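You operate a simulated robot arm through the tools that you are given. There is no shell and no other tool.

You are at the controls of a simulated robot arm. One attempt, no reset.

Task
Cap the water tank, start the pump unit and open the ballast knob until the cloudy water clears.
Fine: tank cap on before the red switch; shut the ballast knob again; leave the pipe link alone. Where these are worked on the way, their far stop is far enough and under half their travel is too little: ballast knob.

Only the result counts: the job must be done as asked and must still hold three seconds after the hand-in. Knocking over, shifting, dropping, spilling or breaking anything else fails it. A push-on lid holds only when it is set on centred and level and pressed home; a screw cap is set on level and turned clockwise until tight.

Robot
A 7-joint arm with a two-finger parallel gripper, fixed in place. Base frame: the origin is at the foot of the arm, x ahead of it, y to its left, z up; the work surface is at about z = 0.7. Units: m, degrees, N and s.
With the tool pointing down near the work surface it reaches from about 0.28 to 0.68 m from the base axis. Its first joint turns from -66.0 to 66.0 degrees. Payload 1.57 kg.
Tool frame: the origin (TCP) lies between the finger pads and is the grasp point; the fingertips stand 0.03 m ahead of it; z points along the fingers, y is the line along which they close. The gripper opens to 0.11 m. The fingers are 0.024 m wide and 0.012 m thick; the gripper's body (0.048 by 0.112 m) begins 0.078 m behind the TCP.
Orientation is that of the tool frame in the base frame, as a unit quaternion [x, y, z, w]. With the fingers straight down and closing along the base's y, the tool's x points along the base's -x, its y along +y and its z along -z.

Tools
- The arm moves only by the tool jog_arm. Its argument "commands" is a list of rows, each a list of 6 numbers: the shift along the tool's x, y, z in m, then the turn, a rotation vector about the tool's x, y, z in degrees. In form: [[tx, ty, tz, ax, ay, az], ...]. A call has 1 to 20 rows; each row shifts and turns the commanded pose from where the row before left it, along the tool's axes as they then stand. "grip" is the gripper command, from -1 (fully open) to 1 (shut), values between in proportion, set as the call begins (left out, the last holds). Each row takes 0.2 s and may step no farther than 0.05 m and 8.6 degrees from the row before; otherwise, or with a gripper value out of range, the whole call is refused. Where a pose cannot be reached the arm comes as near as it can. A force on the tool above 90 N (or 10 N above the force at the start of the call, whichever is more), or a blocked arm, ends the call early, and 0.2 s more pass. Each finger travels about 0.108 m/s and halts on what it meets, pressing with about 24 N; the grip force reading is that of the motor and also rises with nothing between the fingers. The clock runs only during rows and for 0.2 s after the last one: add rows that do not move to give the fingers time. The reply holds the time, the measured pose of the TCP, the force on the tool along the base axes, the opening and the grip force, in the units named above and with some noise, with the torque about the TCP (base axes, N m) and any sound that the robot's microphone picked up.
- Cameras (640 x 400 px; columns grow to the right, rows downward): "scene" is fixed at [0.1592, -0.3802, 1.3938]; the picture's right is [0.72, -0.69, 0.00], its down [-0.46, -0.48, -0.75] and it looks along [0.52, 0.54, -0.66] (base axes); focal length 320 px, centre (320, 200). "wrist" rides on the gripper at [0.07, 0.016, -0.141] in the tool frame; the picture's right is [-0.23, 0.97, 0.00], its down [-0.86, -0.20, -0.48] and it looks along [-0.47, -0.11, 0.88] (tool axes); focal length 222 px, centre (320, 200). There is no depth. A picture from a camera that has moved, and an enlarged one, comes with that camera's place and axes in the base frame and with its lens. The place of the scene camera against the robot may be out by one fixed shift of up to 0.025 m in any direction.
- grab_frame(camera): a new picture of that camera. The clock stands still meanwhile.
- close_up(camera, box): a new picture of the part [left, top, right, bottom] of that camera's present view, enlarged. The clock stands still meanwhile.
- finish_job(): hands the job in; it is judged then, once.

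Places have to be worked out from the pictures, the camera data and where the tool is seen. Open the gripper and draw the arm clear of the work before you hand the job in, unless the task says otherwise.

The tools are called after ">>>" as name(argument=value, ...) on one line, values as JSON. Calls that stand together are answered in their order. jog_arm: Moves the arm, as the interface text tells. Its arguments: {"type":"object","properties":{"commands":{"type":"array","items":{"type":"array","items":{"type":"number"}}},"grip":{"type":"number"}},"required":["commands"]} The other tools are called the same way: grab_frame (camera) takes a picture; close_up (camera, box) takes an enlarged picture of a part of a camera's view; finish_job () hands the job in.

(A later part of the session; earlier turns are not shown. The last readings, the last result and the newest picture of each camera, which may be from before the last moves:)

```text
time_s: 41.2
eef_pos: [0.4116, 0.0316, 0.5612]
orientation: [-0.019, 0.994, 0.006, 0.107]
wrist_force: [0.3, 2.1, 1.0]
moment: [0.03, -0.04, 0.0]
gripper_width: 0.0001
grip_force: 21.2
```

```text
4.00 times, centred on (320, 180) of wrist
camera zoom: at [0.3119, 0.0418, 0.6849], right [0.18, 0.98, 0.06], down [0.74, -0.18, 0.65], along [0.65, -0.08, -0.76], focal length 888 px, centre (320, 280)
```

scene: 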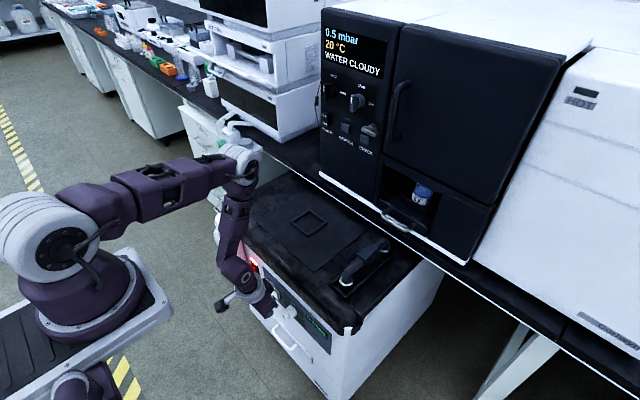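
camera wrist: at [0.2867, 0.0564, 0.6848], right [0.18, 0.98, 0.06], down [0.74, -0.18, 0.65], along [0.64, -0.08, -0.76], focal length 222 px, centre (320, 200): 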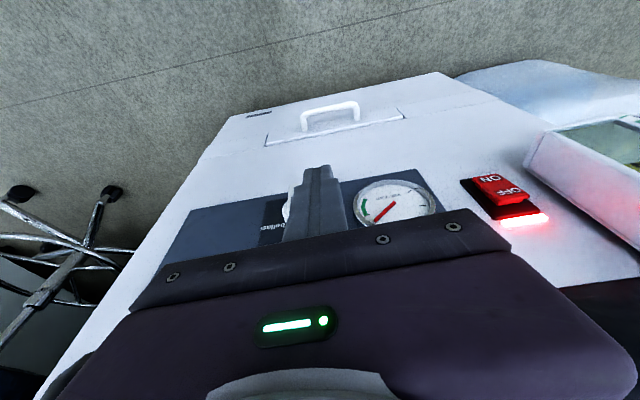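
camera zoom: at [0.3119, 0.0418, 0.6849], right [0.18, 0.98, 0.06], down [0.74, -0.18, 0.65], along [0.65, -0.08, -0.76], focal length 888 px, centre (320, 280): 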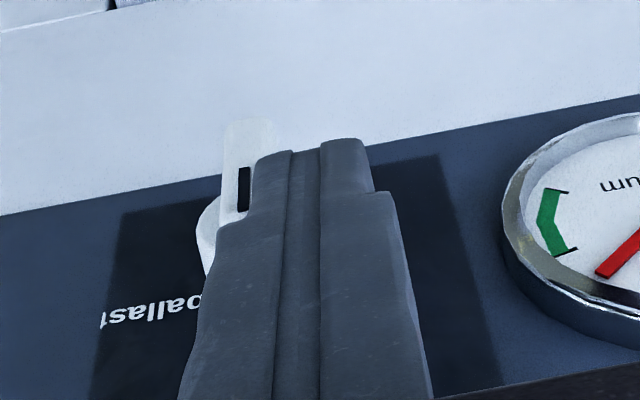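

Light contact (2 N) at the bar's top end. I push 4 mm further and check whether it turns.

>>> jog_arm(commands=[[0.0001, -0.002, 0, 0, 0, 0], [0.0001, -0.002, 0, 0, 0, 0], [0, 0, 0, 0, 0, 0]])

>>> close_up(camera="scene", box=[260, 285, 324, 325])

>>> close_up(camera="wrist", box=[240, 130, 400, 230])

```text
time_s: 42.0
eef_pos: [0.4108, 0.0254, 0.5592]
orientation: [-0.019, 0.994, 0.007, 0.106]
wrist_force: [0.1, 0.0, 0.3]
moment: [0.0, -0.01, 0.01]
gripper_width: 0.0003
grip_force: 20.7
```

```text
10.00 times, centred on (292, 305) of scene
camera zoom: at [0.1592, -0.3802, 1.3938], right [0.72, -0.69, 0.0], down [-0.46, -0.48, -0.75], along [0.52, 0.54, -0.66], focal length 3198 px, centre (600, -850)
```

zoom: 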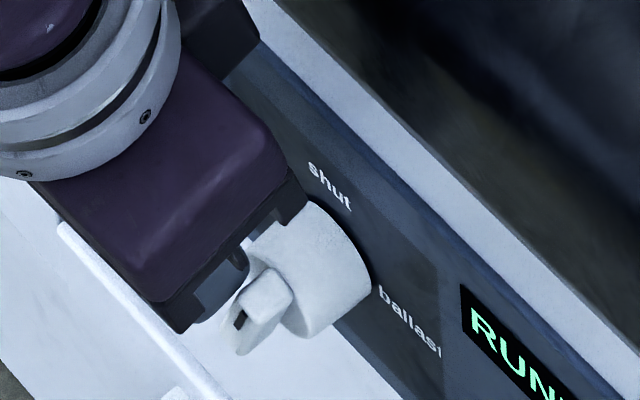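

```text
4.00 times, centred on (320, 180) of wrist
camera zoom: at [0.3113, 0.037, 0.6842], right [0.18, 0.98, 0.06], down [0.74, -0.18, 0.65], along [0.65, -0.08, -0.76], focal length 888 px, centre (320, 280)
```

zoom: 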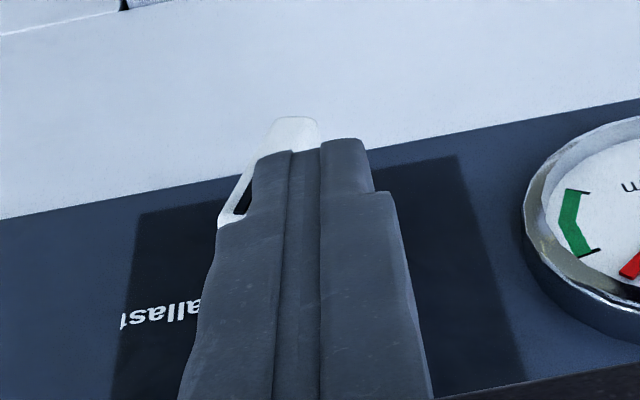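

It turns easily now (bar leaning clockwise). I continue pushing −y.

>>> jog_arm(commands=[[0.0001, -0.003, 0, 0, 0, 0], [0.0001, -0.003, 0, 0, 0, 0], [0.0001, -0.003, 0, 0, 0, 0], [0.0001, -0.003, 0, 0, 0, 0], [0, 0, 0, 0, 0, 0]])

>>> close_up(camera="scene", box=[260, 285, 324, 325])

>>> close_up(camera="wrist", box=[240, 130, 400, 230])

```text
time_s: 43.2
eef_pos: [0.4117, 0.0132, 0.5587]
orientation: [-0.019, 0.994, 0.006, 0.107]
wrist_force: [-0.1, -0.4, 1.3]
moment: [0.03, 0.01, -0.02]
gripper_width: 0.0001
grip_force: 20.5
```

```text
10.00 times, centred on (292, 305) of scene
camera zoom: at [0.1592, -0.3802, 1.3938], right [0.72, -0.69, 0.0], down [-0.46, -0.48, -0.75], along [0.52, 0.54, -0.66], focal length 3198 px, centre (600, -850)
```

zoom: 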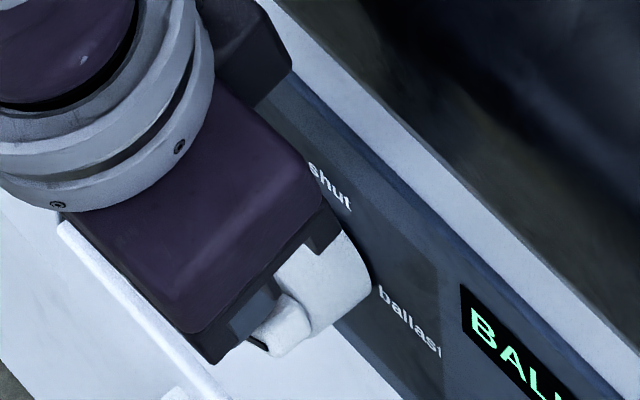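

```text
4.00 times, centred on (320, 180) of wrist
camera zoom: at [0.3122, 0.0246, 0.6841], right [0.18, 0.98, 0.06], down [0.74, -0.18, 0.65], along [0.65, -0.08, -0.76], focal length 888 px, centre (320, 280)
```

zoom: 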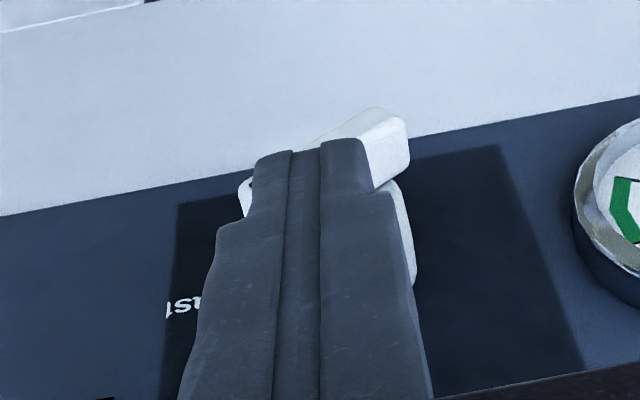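

The display switched to BALLAST; the knob is about two-thirds turned. I press the bar's end down a little to bring it near its far stop.

>>> jog_arm(commands=[[0.0005, -0.002, 0.002, 0, 0, 0], [0.0005, 0, 0.002, 0, 0, 0], [0.0002, 0, 0.001, 0, 0, 0], [0, 0, 0, 0, 0, 0]])

>>> close_up(camera="scene", box=[260, 285, 324, 325])

>>> close_up(camera="scene", box=[310, 10, 410, 90])

>>> close_up(camera="wrist", box=[240, 130, 400, 230])

```text
time_s: 44.2
eef_pos: [0.4115, 0.0116, 0.5535]
orientation: [-0.018, 0.994, 0.007, 0.107]
wrist_force: [-0.6, -0.5, 0.3]
moment: [0.03, 0.01, -0.02]
gripper_width: 0.0
grip_force: 21.1
```

```text
10.00 times, centred on (292, 305) of scene
camera zoom: at [0.1592, -0.3802, 1.3938], right [0.72, -0.69, 0.0], down [-0.46, -0.48, -0.75], along [0.52, 0.54, -0.66], focal length 3198 px, centre (600, -850)
```

zoom: 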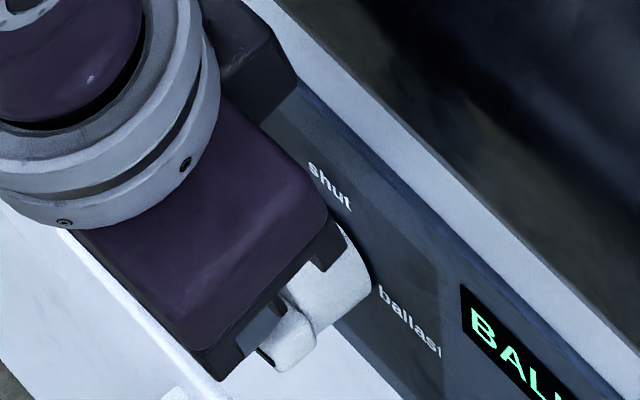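

```text
5.00 times, centred on (360, 50) of scene
camera zoom: at [0.1592, -0.3802, 1.3938], right [0.72, -0.69, 0.0], down [-0.46, -0.48, -0.75], along [0.52, 0.54, -0.66], focal length 1599 px, centre (120, 950)
```

zoom: 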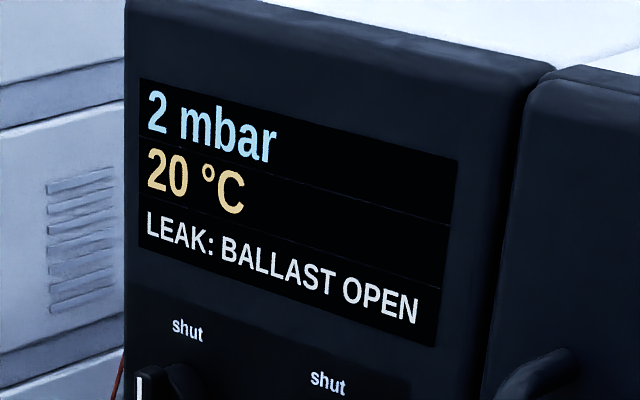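

```text
4.00 times, centred on (320, 180) of wrist
camera zoom: at [0.312, 0.0225, 0.6788], right [0.18, 0.98, 0.06], down [0.74, -0.18, 0.65], along [0.65, -0.08, -0.76], focal length 888 px, centre (320, 280)
```

zoom: 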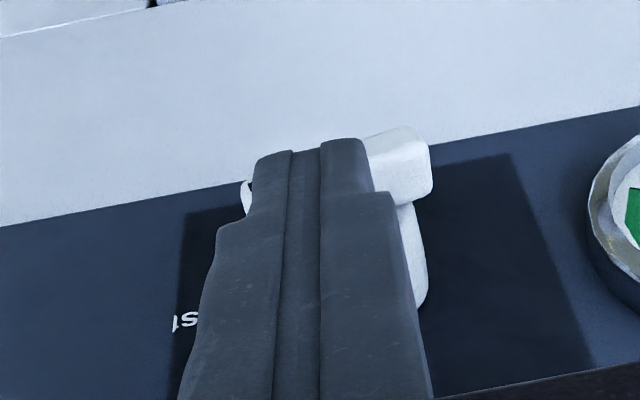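

The monitor shows the ballast as open. I hold still for a few seconds to let the water clear and then look at the tank window and monitor.

>>> jog_arm(commands=[[-0.0005, 0, -0.003, 0, 0, 0], [0, 0, 0, 0, 0, 0], [0, 0, 0, 0, 0, 0], [0, 0, 0, 0, 0, 0], [0, 0, 0, 0, 0, 0], [0, 0, 0, 0, 0, 0], [0, 0, 0, 0, 0, 0], [0, 0, 0, 0, 0, 0], [0, 0, 0, 0, 0, 0], [0, 0, 0, 0, 0, 0], [0, 0, 0, 0, 0, 0], [0, 0, 0, 0, 0, 0], [0, 0, 0, 0, 0, 0], [0, 0, 0, 0, 0, 0], [0, 0, 0, 0, 0, 0]])

>>> grab_frame(camera="scene")

>>> close_up(camera="scene", box=[310, 10, 410, 90])

>>> close_up(camera="scene", box=[200, 200, 280, 290])

```text
time_s: 47.4
eef_pos: [0.4103, 0.0111, 0.5576]
orientation: [-0.019, 0.994, 0.007, 0.107]
wrist_force: [0.1, 0.2, 0.9]
moment: [-0.01, 0.0, -0.03]
gripper_width: 0.0
grip_force: 21.2
```

```text
taken
```

scene: 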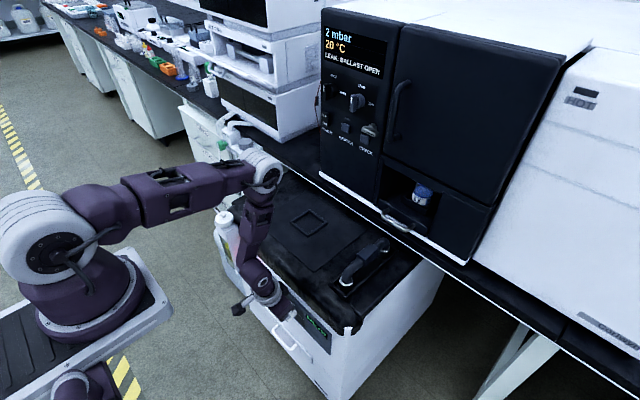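

```text
5.00 times, centred on (360, 50) of scene
camera zoom: at [0.1592, -0.3802, 1.3938], right [0.72, -0.69, 0.0], down [-0.46, -0.48, -0.75], along [0.52, 0.54, -0.66], focal length 1599 px, centre (120, 950)
```

zoom: 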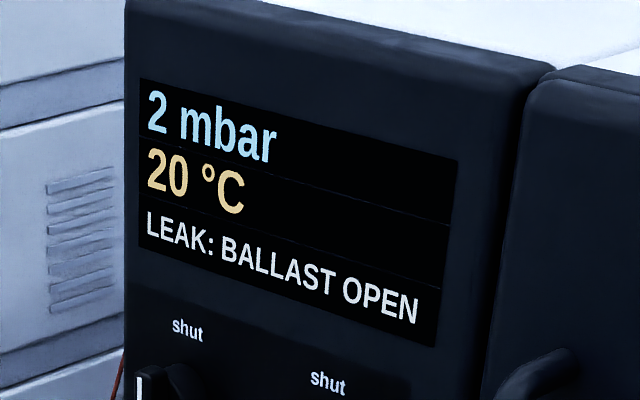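

```text
4.44 times, centred on (240, 245) of scene
camera zoom: at [0.1592, -0.3802, 1.3938], right [0.72, -0.69, 0.0], down [-0.46, -0.48, -0.75], along [0.52, 0.54, -0.66], focal length 1422 px, centre (676, 0)
```

zoom: 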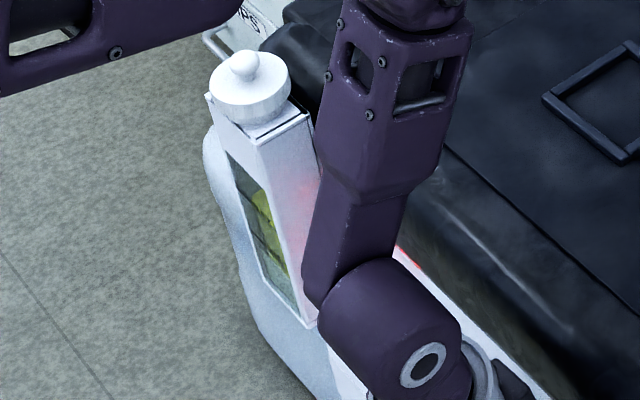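

I zoom in on the tank window to judge the water's look.

>>> close_up(camera="scene", box=[224, 230, 256, 262])

>>> grab_frame(camera="wrist")

>>> close_up(camera="scene", box=[260, 270, 340, 340])

```text
12.50 times, centred on (240, 246) of scene
camera zoom: at [0.1592, -0.3802, 1.3938], right [0.72, -0.69, 0.0], down [-0.46, -0.48, -0.75], along [0.52, 0.54, -0.66], focal length 3998 px, centre (1320, -375)
```

zoom: 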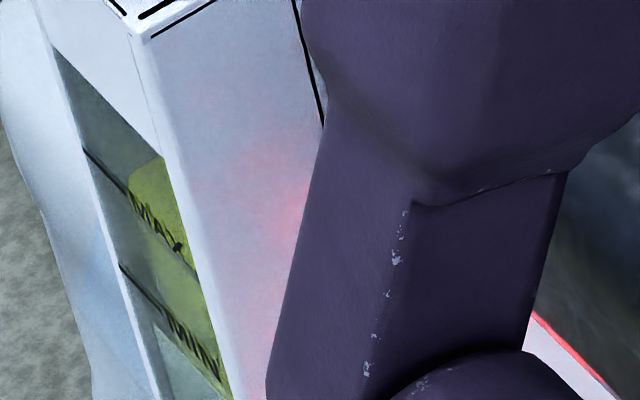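

```text
taken
camera wrist: at [0.3119, 0.0223, 0.6821], right [0.18, 0.98, 0.06], down [0.74, -0.18, 0.65], along [0.65, -0.08, -0.76], focal length 222 px, centre (320, 200)
```

wrist: 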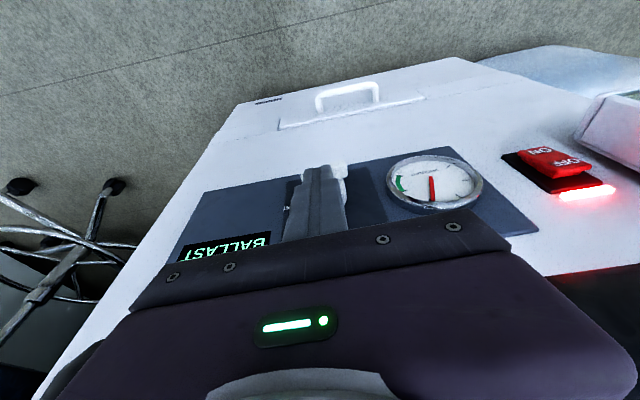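

```text
5.71 times, centred on (300, 305) of scene
camera zoom: at [0.1592, -0.3802, 1.3938], right [0.72, -0.69, 0.0], down [-0.46, -0.48, -0.75], along [0.52, 0.54, -0.66], focal length 1828 px, centre (434, -400)
```

zoom: 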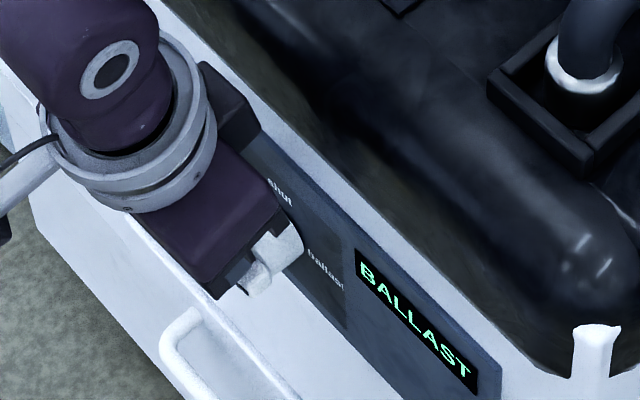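

The arm blocks part of the view, so I withdraw up and back from the knob and turn to look at the tank window with the wrist camera.

>>> jog_arm(commands=[[-0.0064, 0, -0.0293, 0, 0, 0], [0.02, 0.002, -0.02, 0, 0, 0], [0.015, 0.035, -0.015, 0, 0, 0], [0.005, 0.04, -0.015, 0, 0, 0], [0, 0.04, -0.01, 0, 0, 0], [0, 0.03, 0, 0, 0, 0], [0, 0, 0, 0, 0, 0]])

>>> grab_frame(camera="wrist")

>>> close_up(camera="scene", box=[200, 200, 350, 340])

>>> close_up(camera="scene", box=[310, 10, 410, 90])

```text
time_s: 49.0
eef_pos: [0.3514, 0.1567, 0.6383]
orientation: [-0.019, 0.994, 0.006, 0.107]
wrist_force: [-0.6, -0.1, -0.7]
moment: [-0.02, -0.01, -0.03]
gripper_width: 0.0001
grip_force: 21.5
```

```text
taken
camera wrist: at [0.253, 0.1679, 0.7621], right [0.18, 0.98, 0.06], down [0.74, -0.18, 0.65], along [0.65, -0.08, -0.76], focal length 222 px, centre (320, 200)
```

wrist: 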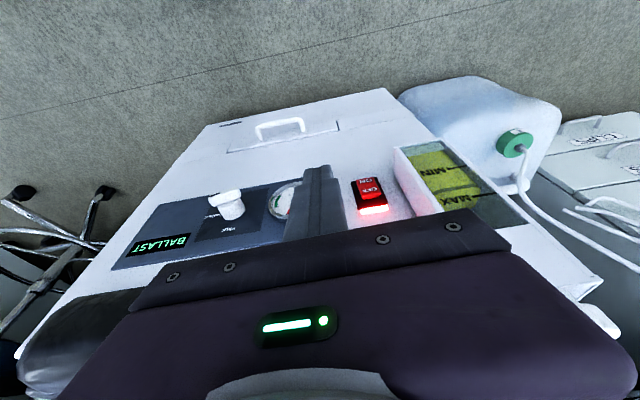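

```text
2.86 times, centred on (275, 270) of scene
camera zoom: at [0.1592, -0.3802, 1.3938], right [0.72, -0.69, 0.0], down [-0.46, -0.48, -0.75], along [0.52, 0.54, -0.66], focal length 914 px, centre (449, 0)
```

zoom: 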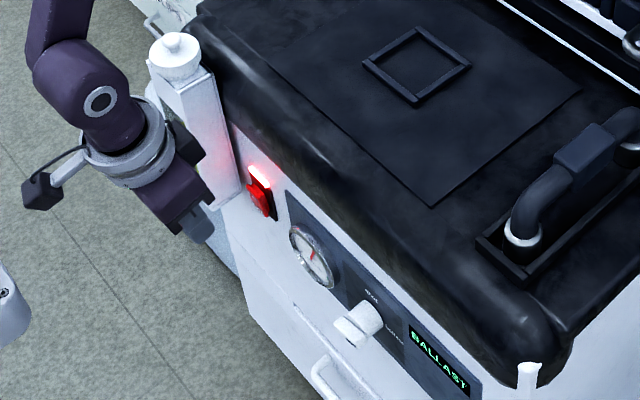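

```text
5.00 times, centred on (360, 50) of scene
camera zoom: at [0.1592, -0.3802, 1.3938], right [0.72, -0.69, 0.0], down [-0.46, -0.48, -0.75], along [0.52, 0.54, -0.66], focal length 1599 px, centre (120, 950)
```

zoom: 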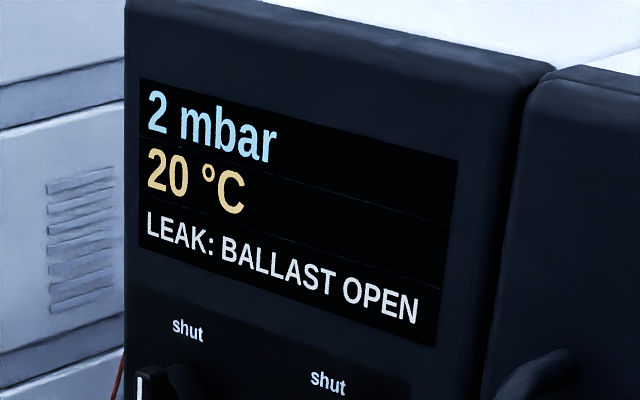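

The knob is open and clear. I zoom on the window in the wrist view and on the knob.

>>> close_up(camera="wrist", box=[380, 120, 540, 240])

>>> close_up(camera="wrist", box=[180, 170, 300, 260])

```text
3.33 times, centred on (460, 180) of wrist
camera zoom: at [0.253, 0.1679, 0.7621], right [0.18, 0.98, 0.06], down [0.74, -0.18, 0.65], along [0.65, -0.08, -0.76], focal length 740 px, centre (-147, 267)
```

zoom: 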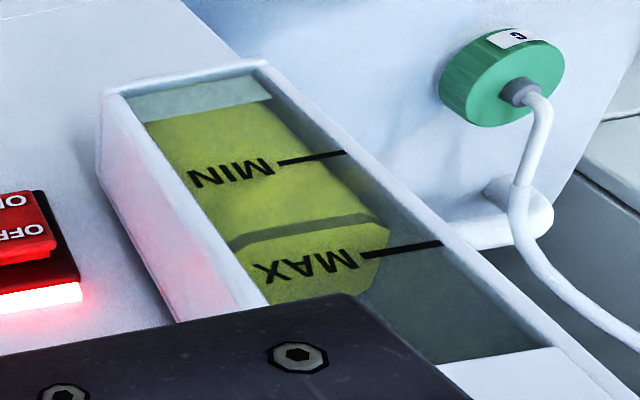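

```text
4.44 times, centred on (240, 215) of wrist
camera zoom: at [0.253, 0.1679, 0.7621], right [0.18, 0.98, 0.06], down [0.74, -0.18, 0.65], along [0.65, -0.08, -0.76], focal length 987 px, centre (676, 133)
```

zoom: 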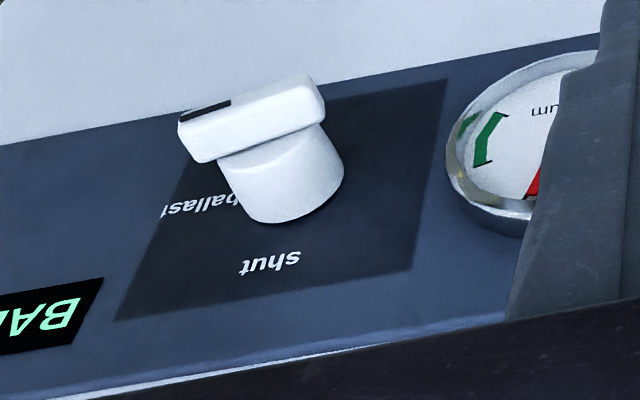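

The liquid still looks yellow-green and murky. I wait four more seconds and compare the same view.

>>> jog_arm(commands=[[0, 0, 0, 0, 0, 0], [0, 0, 0, 0, 0, 0], [0, 0, 0, 0, 0, 0], [0, 0, 0, 0, 0, 0], [0, 0, 0, 0, 0, 0], [0, 0, 0, 0, 0, 0], [0, 0, 0, 0, 0, 0], [0, 0, 0, 0, 0, 0], [0, 0, 0, 0, 0, 0], [0, 0, 0, 0, 0, 0], [0, 0, 0, 0, 0, 0], [0, 0, 0, 0, 0, 0], [0, 0, 0, 0, 0, 0], [0, 0, 0, 0, 0, 0], [0, 0, 0, 0, 0, 0], [0, 0, 0, 0, 0, 0], [0, 0, 0, 0, 0, 0], [0, 0, 0, 0, 0, 0], [0, 0, 0, 0, 0, 0], [0, 0, 0, 0, 0, 0]])

>>> close_up(camera="wrist", box=[380, 120, 540, 240])

>>> close_up(camera="scene", box=[310, 10, 410, 90])

>>> close_up(camera="wrist", box=[100, 160, 340, 290])

```text
time_s: 53.2
eef_pos: [0.3518, 0.1562, 0.6384]
orientation: [-0.019, 0.994, 0.006, 0.107]
wrist_force: [-0.2, -0.5, -0.1]
moment: [-0.01, 0.0, -0.01]
gripper_width: 0.0
grip_force: 20.9
```

```text
3.33 times, centred on (460, 180) of wrist
camera zoom: at [0.2532, 0.1675, 0.762], right [0.18, 0.98, 0.06], down [0.74, -0.18, 0.65], along [0.65, -0.08, -0.76], focal length 740 px, centre (-147, 267)
```

zoom: 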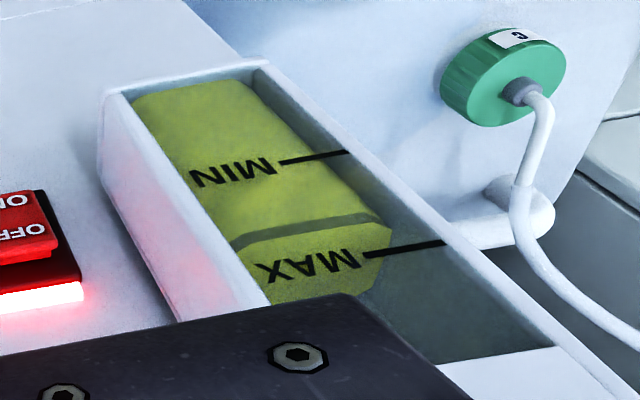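

```text
5.00 times, centred on (360, 50) of scene
camera zoom: at [0.1592, -0.3802, 1.3938], right [0.72, -0.69, 0.0], down [-0.46, -0.48, -0.75], along [0.52, 0.54, -0.66], focal length 1599 px, centre (120, 950)
```

zoom: 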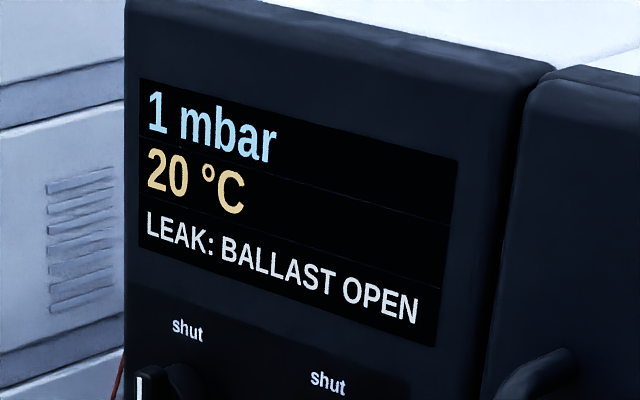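

```text
2.67 times, centred on (220, 225) of wrist
camera zoom: at [0.2532, 0.1675, 0.762], right [0.18, 0.98, 0.06], down [0.74, -0.18, 0.65], along [0.65, -0.08, -0.76], focal length 592 px, centre (587, 133)
```

zoom: 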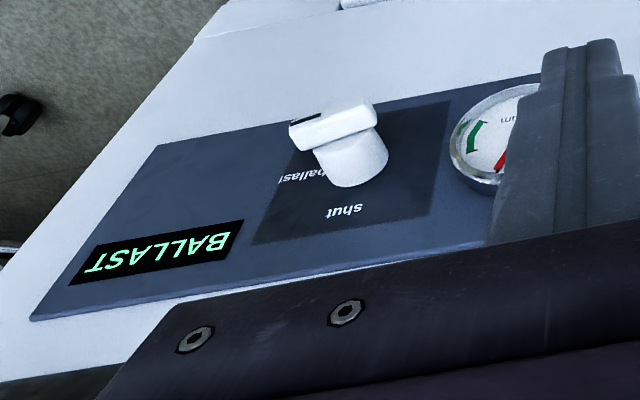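

The milky layer at the bottom of the window (upper in this view) is shrinking and the pressure fell to 1 mbar. I look closer at what remains.

>>> close_up(camera="wrist", box=[400, 125, 480, 185])

>>> close_up(camera="scene", box=[224, 230, 256, 275])

```text
6.67 times, centred on (440, 155) of wrist
camera zoom: at [0.2532, 0.1675, 0.762], right [0.18, 0.98, 0.06], down [0.74, -0.18, 0.65], along [0.65, -0.08, -0.76], focal length 1481 px, centre (-480, 500)
```

zoom: 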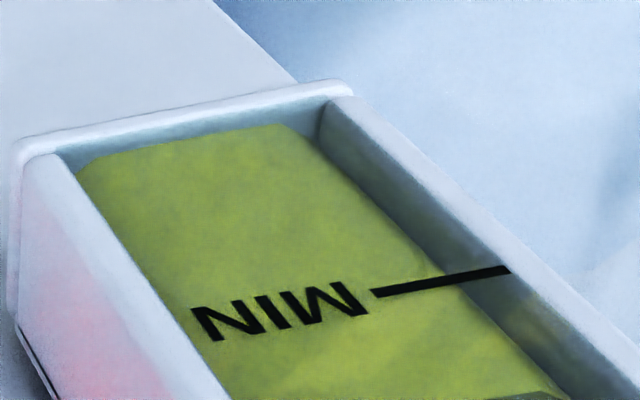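

```text
8.89 times, centred on (240, 252) of scene
camera zoom: at [0.1592, -0.3802, 1.3938], right [0.72, -0.69, 0.0], down [-0.46, -0.48, -0.75], along [0.52, 0.54, -0.66], focal length 2843 px, centre (1031, -267)
```

zoom: 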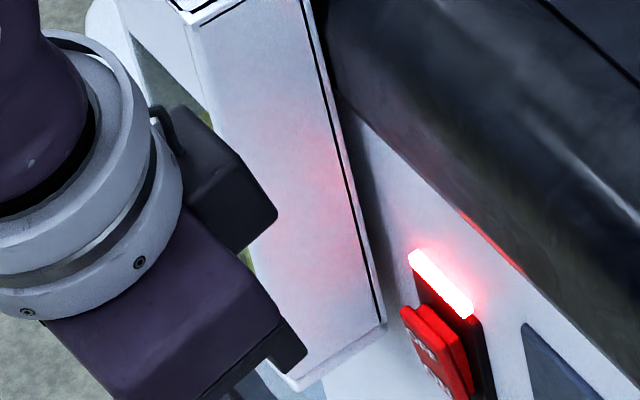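

The milky layer appears gone. I wait three more seconds to confirm it is stable.

>>> jog_arm(commands=[[0, 0, 0, 0, 0, 0], [0, 0, 0, 0, 0, 0], [0, 0, 0, 0, 0, 0], [0, 0, 0, 0, 0, 0], [0, 0, 0, 0, 0, 0], [0, 0, 0, 0, 0, 0], [0, 0, 0, 0, 0, 0], [0, 0, 0, 0, 0, 0], [0, 0, 0, 0, 0, 0], [0, 0, 0, 0, 0, 0], [0, 0, 0, 0, 0, 0], [0, 0, 0, 0, 0, 0], [0, 0, 0, 0, 0, 0], [0, 0, 0, 0, 0, 0], [0, 0, 0, 0, 0, 0]])

>>> close_up(camera="wrist", box=[400, 125, 480, 185])

>>> close_up(camera="scene", box=[310, 10, 410, 90])

>>> close_up(camera="wrist", box=[380, 120, 540, 240])

```text
time_s: 56.4
eef_pos: [0.353, 0.1567, 0.6372]
orientation: [-0.018, 0.994, 0.006, 0.107]
wrist_force: [0.1, -0.5, -0.1]
moment: [-0.02, -0.02, 0.01]
gripper_width: 0.0
grip_force: 21.2
```

```text
6.67 times, centred on (440, 155) of wrist
camera zoom: at [0.2532, 0.1675, 0.762], right [0.18, 0.98, 0.06], down [0.74, -0.18, 0.65], along [0.65, -0.08, -0.76], focal length 1481 px, centre (-480, 500)
```

zoom: 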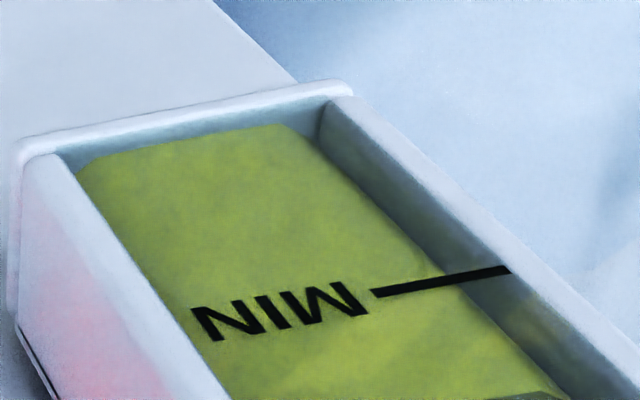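

```text
5.00 times, centred on (360, 50) of scene
camera zoom: at [0.1592, -0.3802, 1.3938], right [0.72, -0.69, 0.0], down [-0.46, -0.48, -0.75], along [0.52, 0.54, -0.66], focal length 1599 px, centre (120, 950)
```

zoom: 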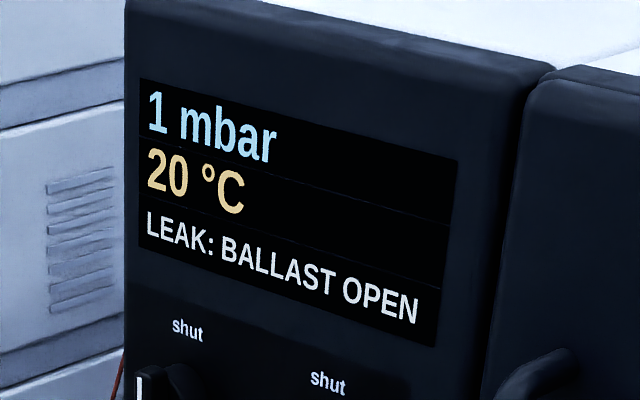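

```text
3.33 times, centred on (460, 180) of wrist
camera zoom: at [0.2532, 0.1675, 0.762], right [0.18, 0.98, 0.06], down [0.74, -0.18, 0.65], along [0.65, -0.08, -0.76], focal length 740 px, centre (-147, 267)
```

zoom: 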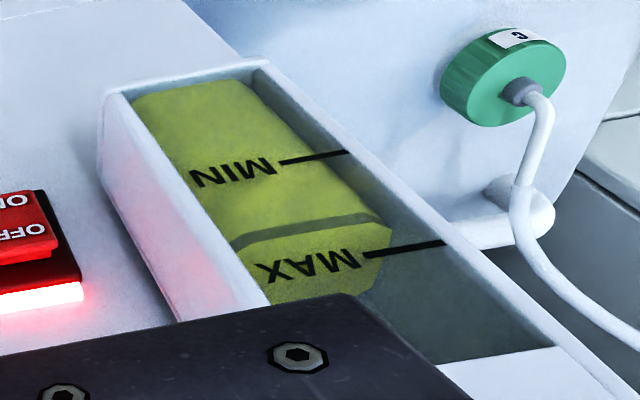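

The window is stable: the cloudy layer has cleared. Now to shut the knob: I go back near it, at the tail (+y) side of the now horizontal bar, with the tool tilted forward again.

>>> jog_arm(commands=[[-0.0035, -0.0359, 0.0134, 0, 0, 0], [-0.0035, -0.0359, 0.0134, 0, 0, 0], [-0.0035, -0.0359, 0.0134, 0, 0, 0], [0, 0, 0, 0, -6.8, 0], [0, 0, 0, 0, -6.8, 0], [0, 0, 0, 0, -6.8, 0], [0, 0, 0, 0, 0, 0]])

>>> grab_frame(camera="wrist")

>>> close_up(camera="wrist", box=[220, 80, 380, 200])

>>> close_up(camera="scene", box=[250, 270, 330, 330])

```text
time_s: 58.0
eef_pos: [0.3754, 0.0484, 0.6]
orientation: [-0.018, 0.959, 0.01, 0.282]
wrist_force: [-0.9, 0.1, 0.2]
moment: [-0.04, -0.02, 0.02]
gripper_width: 0.0003
grip_force: 21.3
```

```text
taken
camera wrist: at [0.24, 0.0591, 0.6824], right [0.15, 0.98, 0.13], down [0.47, -0.19, 0.86], along [0.87, -0.07, -0.49], focal length 222 px, centre (320, 200)
```

wrist: 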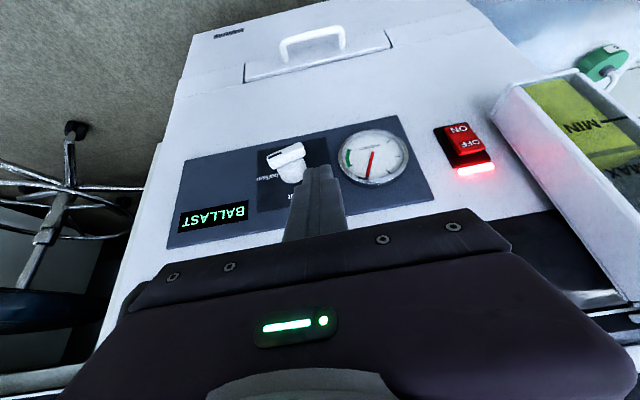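

```text
3.33 times, centred on (300, 140) of wrist
camera zoom: at [0.24, 0.0591, 0.6824], right [0.15, 0.98, 0.13], down [0.47, -0.19, 0.86], along [0.87, -0.07, -0.49], focal length 740 px, centre (387, 400)
```

zoom: 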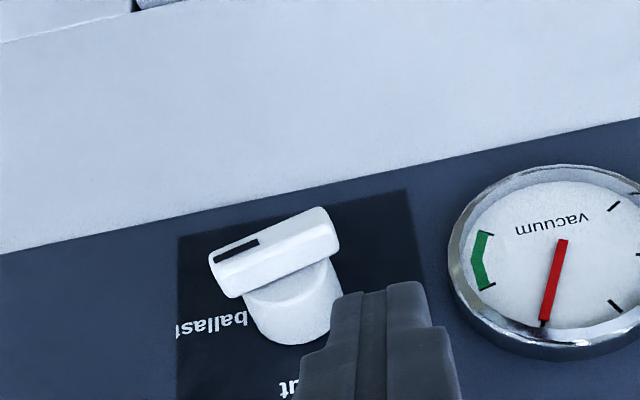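

```text
6.67 times, centred on (290, 300) of scene
camera zoom: at [0.1592, -0.3802, 1.3938], right [0.72, -0.69, 0.0], down [-0.46, -0.48, -0.75], along [0.52, 0.54, -0.66], focal length 2132 px, centre (520, -467)
```

zoom: 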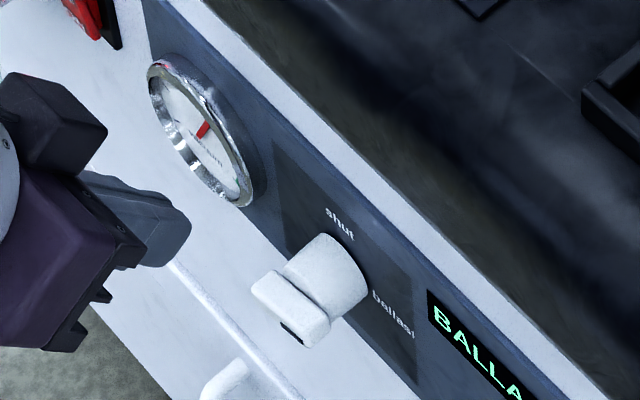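

The bar is nearly horizontal (≈81° open): tail end at y≈0.035, z≈0.516. I bring the fingertip above the tail end and start pushing it down.

>>> jog_arm(commands=[[-0.0017, -0.0075, 0.0236, 0, 0, 0], [-0.0017, -0.0075, 0.0236, 0, 0, 0], [0.00216, 0, 0.00336, 0, 0, 0], [0.00216, 0, 0.00336, 0, 0, 0], [0.00216, 0, 0.00336, 0, 0, 0], [0, 0, 0, 0, 0, 0]])

>>> close_up(camera="wrist", box=[220, 80, 380, 200])

>>> close_up(camera="scene", box=[260, 285, 324, 325])

```text
time_s: 59.4
eef_pos: [0.4059, 0.0368, 0.5496]
orientation: [-0.017, 0.959, 0.01, 0.281]
wrist_force: [0.2, 0.4, 0.4]
moment: [0.0, 0.02, -0.01]
gripper_width: 0.0
grip_force: 21.2
```

```text
3.33 times, centred on (300, 140) of wrist
camera zoom: at [0.2687, 0.0462, 0.6328], right [0.15, 0.98, 0.13], down [0.47, -0.19, 0.86], along [0.87, -0.07, -0.49], focal length 740 px, centre (387, 400)
```

zoom: 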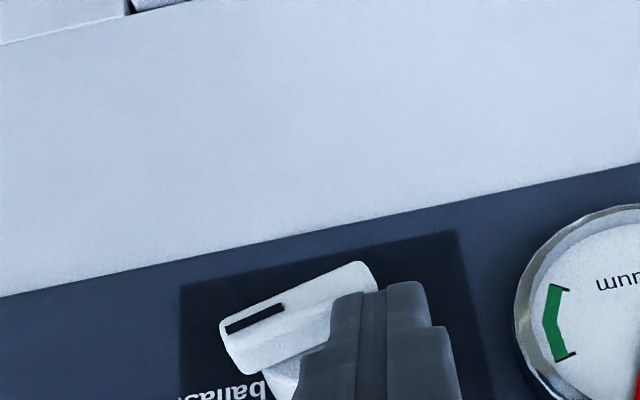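

```text
10.00 times, centred on (292, 305) of scene
camera zoom: at [0.1592, -0.3802, 1.3938], right [0.72, -0.69, 0.0], down [-0.46, -0.48, -0.75], along [0.52, 0.54, -0.66], focal length 3198 px, centre (600, -850)
```

zoom: 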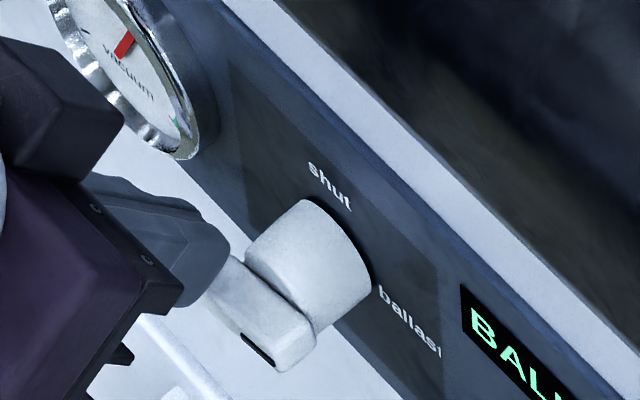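

The finger rests above the tail end. I push it down in small steps.

>>> jog_arm(commands=[[0.00216, 0, 0.00336, 0, 0, 0], [0.00216, 0, 0.00336, 0, 0, 0], [0.00216, 0, 0.00336, 0, 0, 0], [0, 0, 0, 0, 0, 0]])

>>> close_up(camera="wrist", box=[220, 80, 380, 200])

>>> close_up(camera="scene", box=[260, 285, 324, 325])

```text
time_s: 60.4
eef_pos: [0.4058, 0.0366, 0.5395]
orientation: [-0.017, 0.959, 0.009, 0.281]
wrist_force: [-0.8, 0.1, -0.2]
moment: [-0.02, -0.01, 0.02]
gripper_width: 0.0003
grip_force: 21.6
```

```text
3.33 times, centred on (300, 140) of wrist
camera zoom: at [0.2694, 0.0465, 0.621], right [0.15, 0.98, 0.13], down [0.47, -0.19, 0.86], along [0.87, -0.07, -0.49], focal length 740 px, centre (387, 400)
```

zoom: 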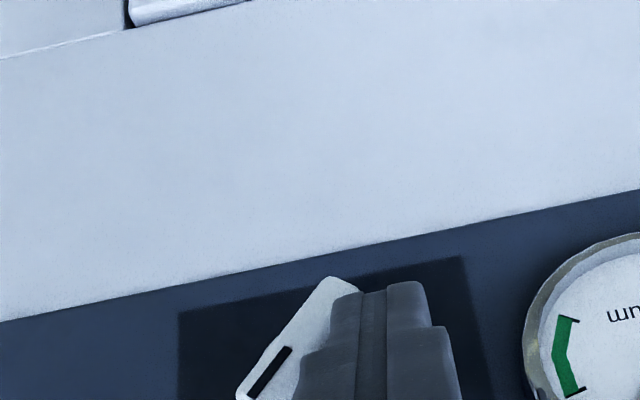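

```text
10.00 times, centred on (292, 305) of scene
camera zoom: at [0.1592, -0.3802, 1.3938], right [0.72, -0.69, 0.0], down [-0.46, -0.48, -0.75], along [0.52, 0.54, -0.66], focal length 3198 px, centre (600, -850)
```

zoom: 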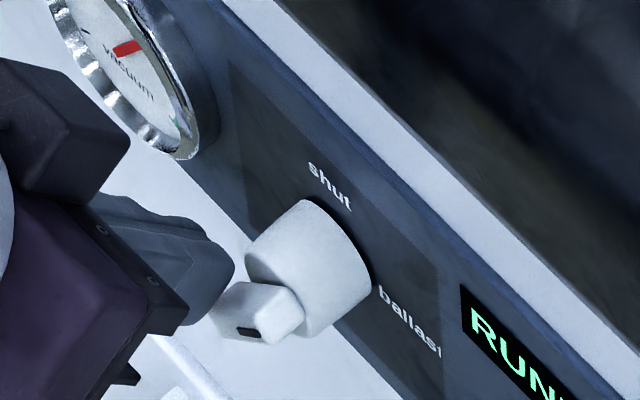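

The display is back to RUN…, the knob is about half-way. I keep pushing down.

>>> jog_arm(commands=[[0.00216, 0, 0.00336, 0, 0, 0], [0.00216, 0, 0.00336, 0, 0, 0], [0.00162, 0, 0.00252, 0, 0, 0], [0, 0, 0, 0, 0, 0]])

>>> close_up(camera="scene", box=[260, 285, 324, 325])

>>> close_up(camera="wrist", box=[220, 110, 380, 230])

```text
time_s: 61.4
eef_pos: [0.4054, 0.0362, 0.5265]
orientation: [-0.016, 0.959, 0.009, 0.281]
wrist_force: [0.0, 0.7, 0.1]
moment: [0.06, 0.05, 0.0]
gripper_width: 0.0
grip_force: 21.2
```

```text
10.00 times, centred on (292, 305) of scene
camera zoom: at [0.1592, -0.3802, 1.3938], right [0.72, -0.69, 0.0], down [-0.46, -0.48, -0.75], along [0.52, 0.54, -0.66], focal length 3198 px, centre (600, -850)
```

zoom: 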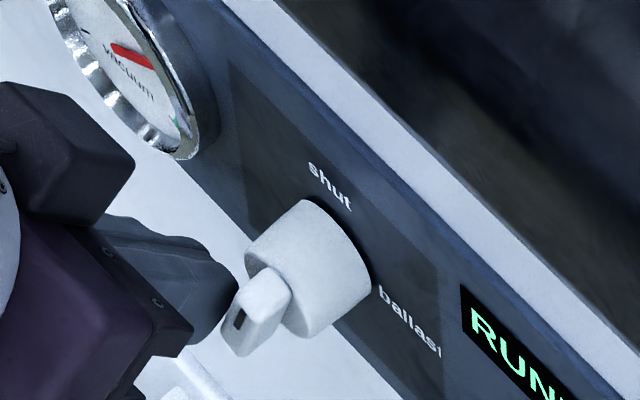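

```text
3.33 times, centred on (300, 170) of wrist
camera zoom: at [0.2696, 0.0463, 0.6099], right [0.15, 0.98, 0.13], down [0.47, -0.19, 0.86], along [0.87, -0.07, -0.49], focal length 740 px, centre (387, 300)
```

zoom: 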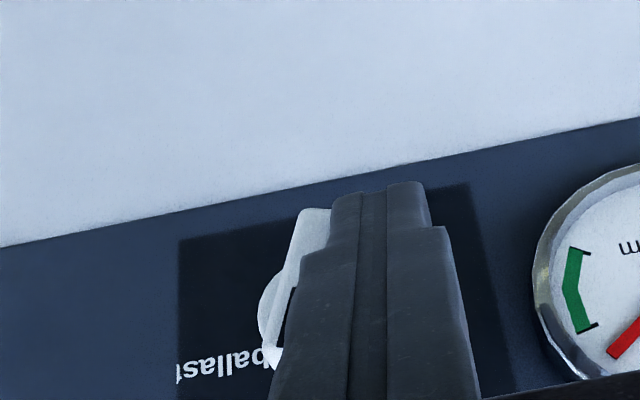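

About 20–25° remain. Now I push the lower end toward −y to bring the bar upright to its stop.

>>> jog_arm(commands=[[0, -0.002, 0, 0, 0, 0], [0, -0.002, 0, 0, 0, 0], [0, 0, 0, 0, 0, 0]])

>>> close_up(camera="scene", box=[260, 285, 324, 325])

>>> close_up(camera="wrist", box=[220, 110, 380, 230])

```text
time_s: 62.2
eef_pos: [0.4061, 0.0314, 0.5274]
orientation: [-0.018, 0.959, 0.01, 0.282]
wrist_force: [-0.3, -1.6, 0.2]
moment: [0.0, 0.02, -0.01]
gripper_width: 0.0003
grip_force: 21.4
```

```text
10.00 times, centred on (292, 305) of scene
camera zoom: at [0.1592, -0.3802, 1.3938], right [0.72, -0.69, 0.0], down [-0.46, -0.48, -0.75], along [0.52, 0.54, -0.66], focal length 3198 px, centre (600, -850)
```

zoom: 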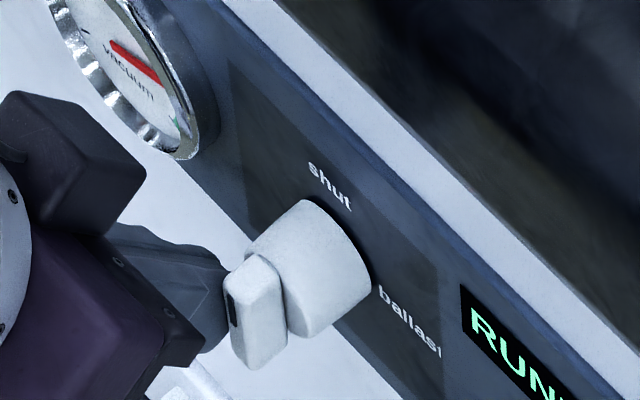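

```text
3.33 times, centred on (300, 170) of wrist
camera zoom: at [0.2699, 0.0418, 0.6103], right [0.15, 0.98, 0.13], down [0.47, -0.19, 0.86], along [0.87, -0.07, -0.49], focal length 740 px, centre (387, 300)
```

zoom: 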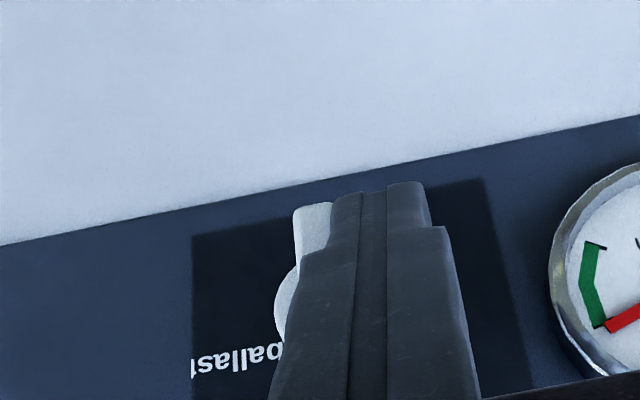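

It is nearly upright. I push about 1.5 mm more to seat it on the stop.

>>> jog_arm(commands=[[0, -0.001, 0, 0, 0, 0], [0, -0.001, 0, 0, 0, 0], [0, 0, 0, 0, 0, 0]])

>>> close_up(camera="scene", box=[260, 285, 324, 325])

>>> close_up(camera="scene", box=[310, 10, 410, 90])

```text
time_s: 63.0
eef_pos: [0.4065, 0.0308, 0.5274]
orientation: [-0.018, 0.959, 0.01, 0.282]
wrist_force: [-0.1, 10.1, -3.0]
moment: [0.16, -0.02, 0.12]
gripper_width: 0.0002
grip_force: 21.0
```

```text
10.00 times, centred on (292, 305) of scene
camera zoom: at [0.1593, -0.3801, 1.3938], right [0.72, -0.69, 0.0], down [-0.46, -0.48, -0.75], along [0.52, 0.54, -0.66], focal length 3198 px, centre (600, -850)
```

zoom: 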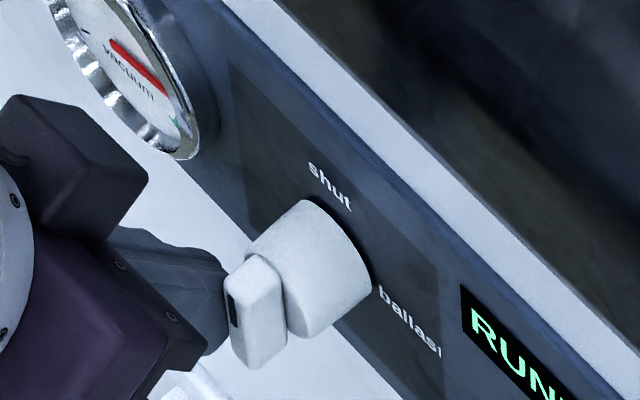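

```text
5.00 times, centred on (360, 50) of scene
camera zoom: at [0.1593, -0.3801, 1.3938], right [0.72, -0.69, 0.0], down [-0.46, -0.48, -0.75], along [0.52, 0.54, -0.66], focal length 1599 px, centre (120, 950)
```

zoom: 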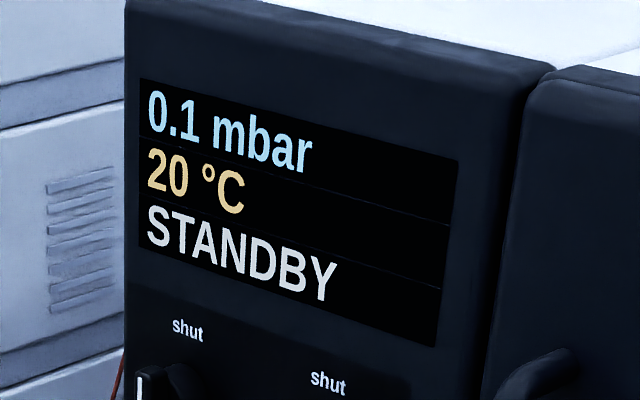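

The knob is at its shut stop (10 N reaction), and the monitor reads STANDBY with no cloudy-water or leak message. I withdraw: +y, then back, then up.

>>> jog_arm(commands=[[0, 0.006, 0, 0, 0, 0], [0.0168, 0.006, -0.0108, 0, 0, 0], [0.0168, 0.0, -0.0108, 0, 0, 0], [-0.0162, 0, -0.0252, 0, 0, 0], [-0.0162, 0, -0.0252, 0, 0, 0], [-0.0162, 0, -0.0252, 0, 0, 0], [0, 0, 0, 0, 0, 0]])

>>> grab_frame(camera="wrist")

>>> close_up(camera="scene", box=[200, 200, 350, 340])

>>> grab_frame(camera="scene")

```text
time_s: 64.6
eef_pos: [0.3833, 0.0399, 0.6191]
orientation: [-0.018, 0.959, 0.01, 0.281]
wrist_force: [0.5, 0.1, 0.0]
moment: [0.02, 0.01, -0.01]
gripper_width: 0.0
grip_force: 22.0
out of reach, approached as far as the arm can: row 3
```

```text
taken
camera wrist: at [0.2478, 0.0498, 0.7009], right [0.15, 0.98, 0.13], down [0.47, -0.19, 0.86], along [0.87, -0.07, -0.49], focal length 222 px, centre (320, 200)
```

wrist: 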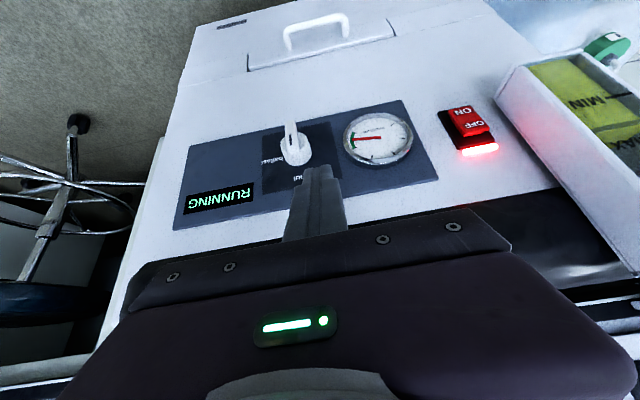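

```text
2.86 times, centred on (275, 270) of scene
camera zoom: at [0.1592, -0.3802, 1.3938], right [0.72, -0.69, 0.0], down [-0.46, -0.48, -0.75], along [0.52, 0.54, -0.66], focal length 914 px, centre (449, 0)
```

zoom: 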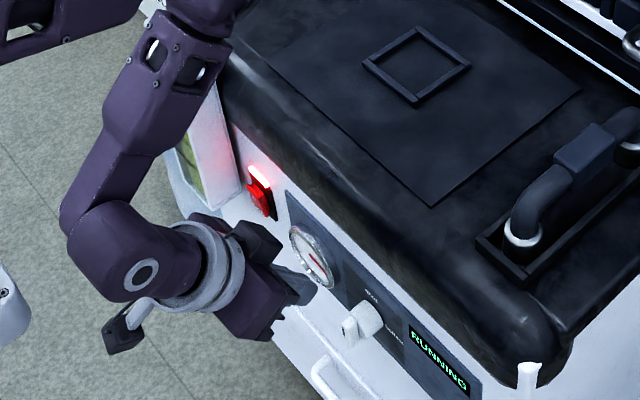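

```text
taken
```

scene: 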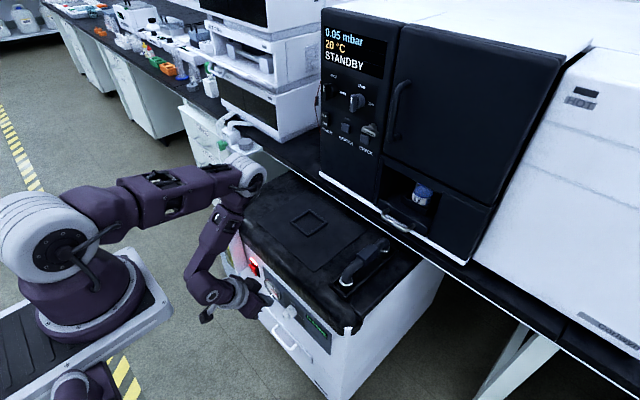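

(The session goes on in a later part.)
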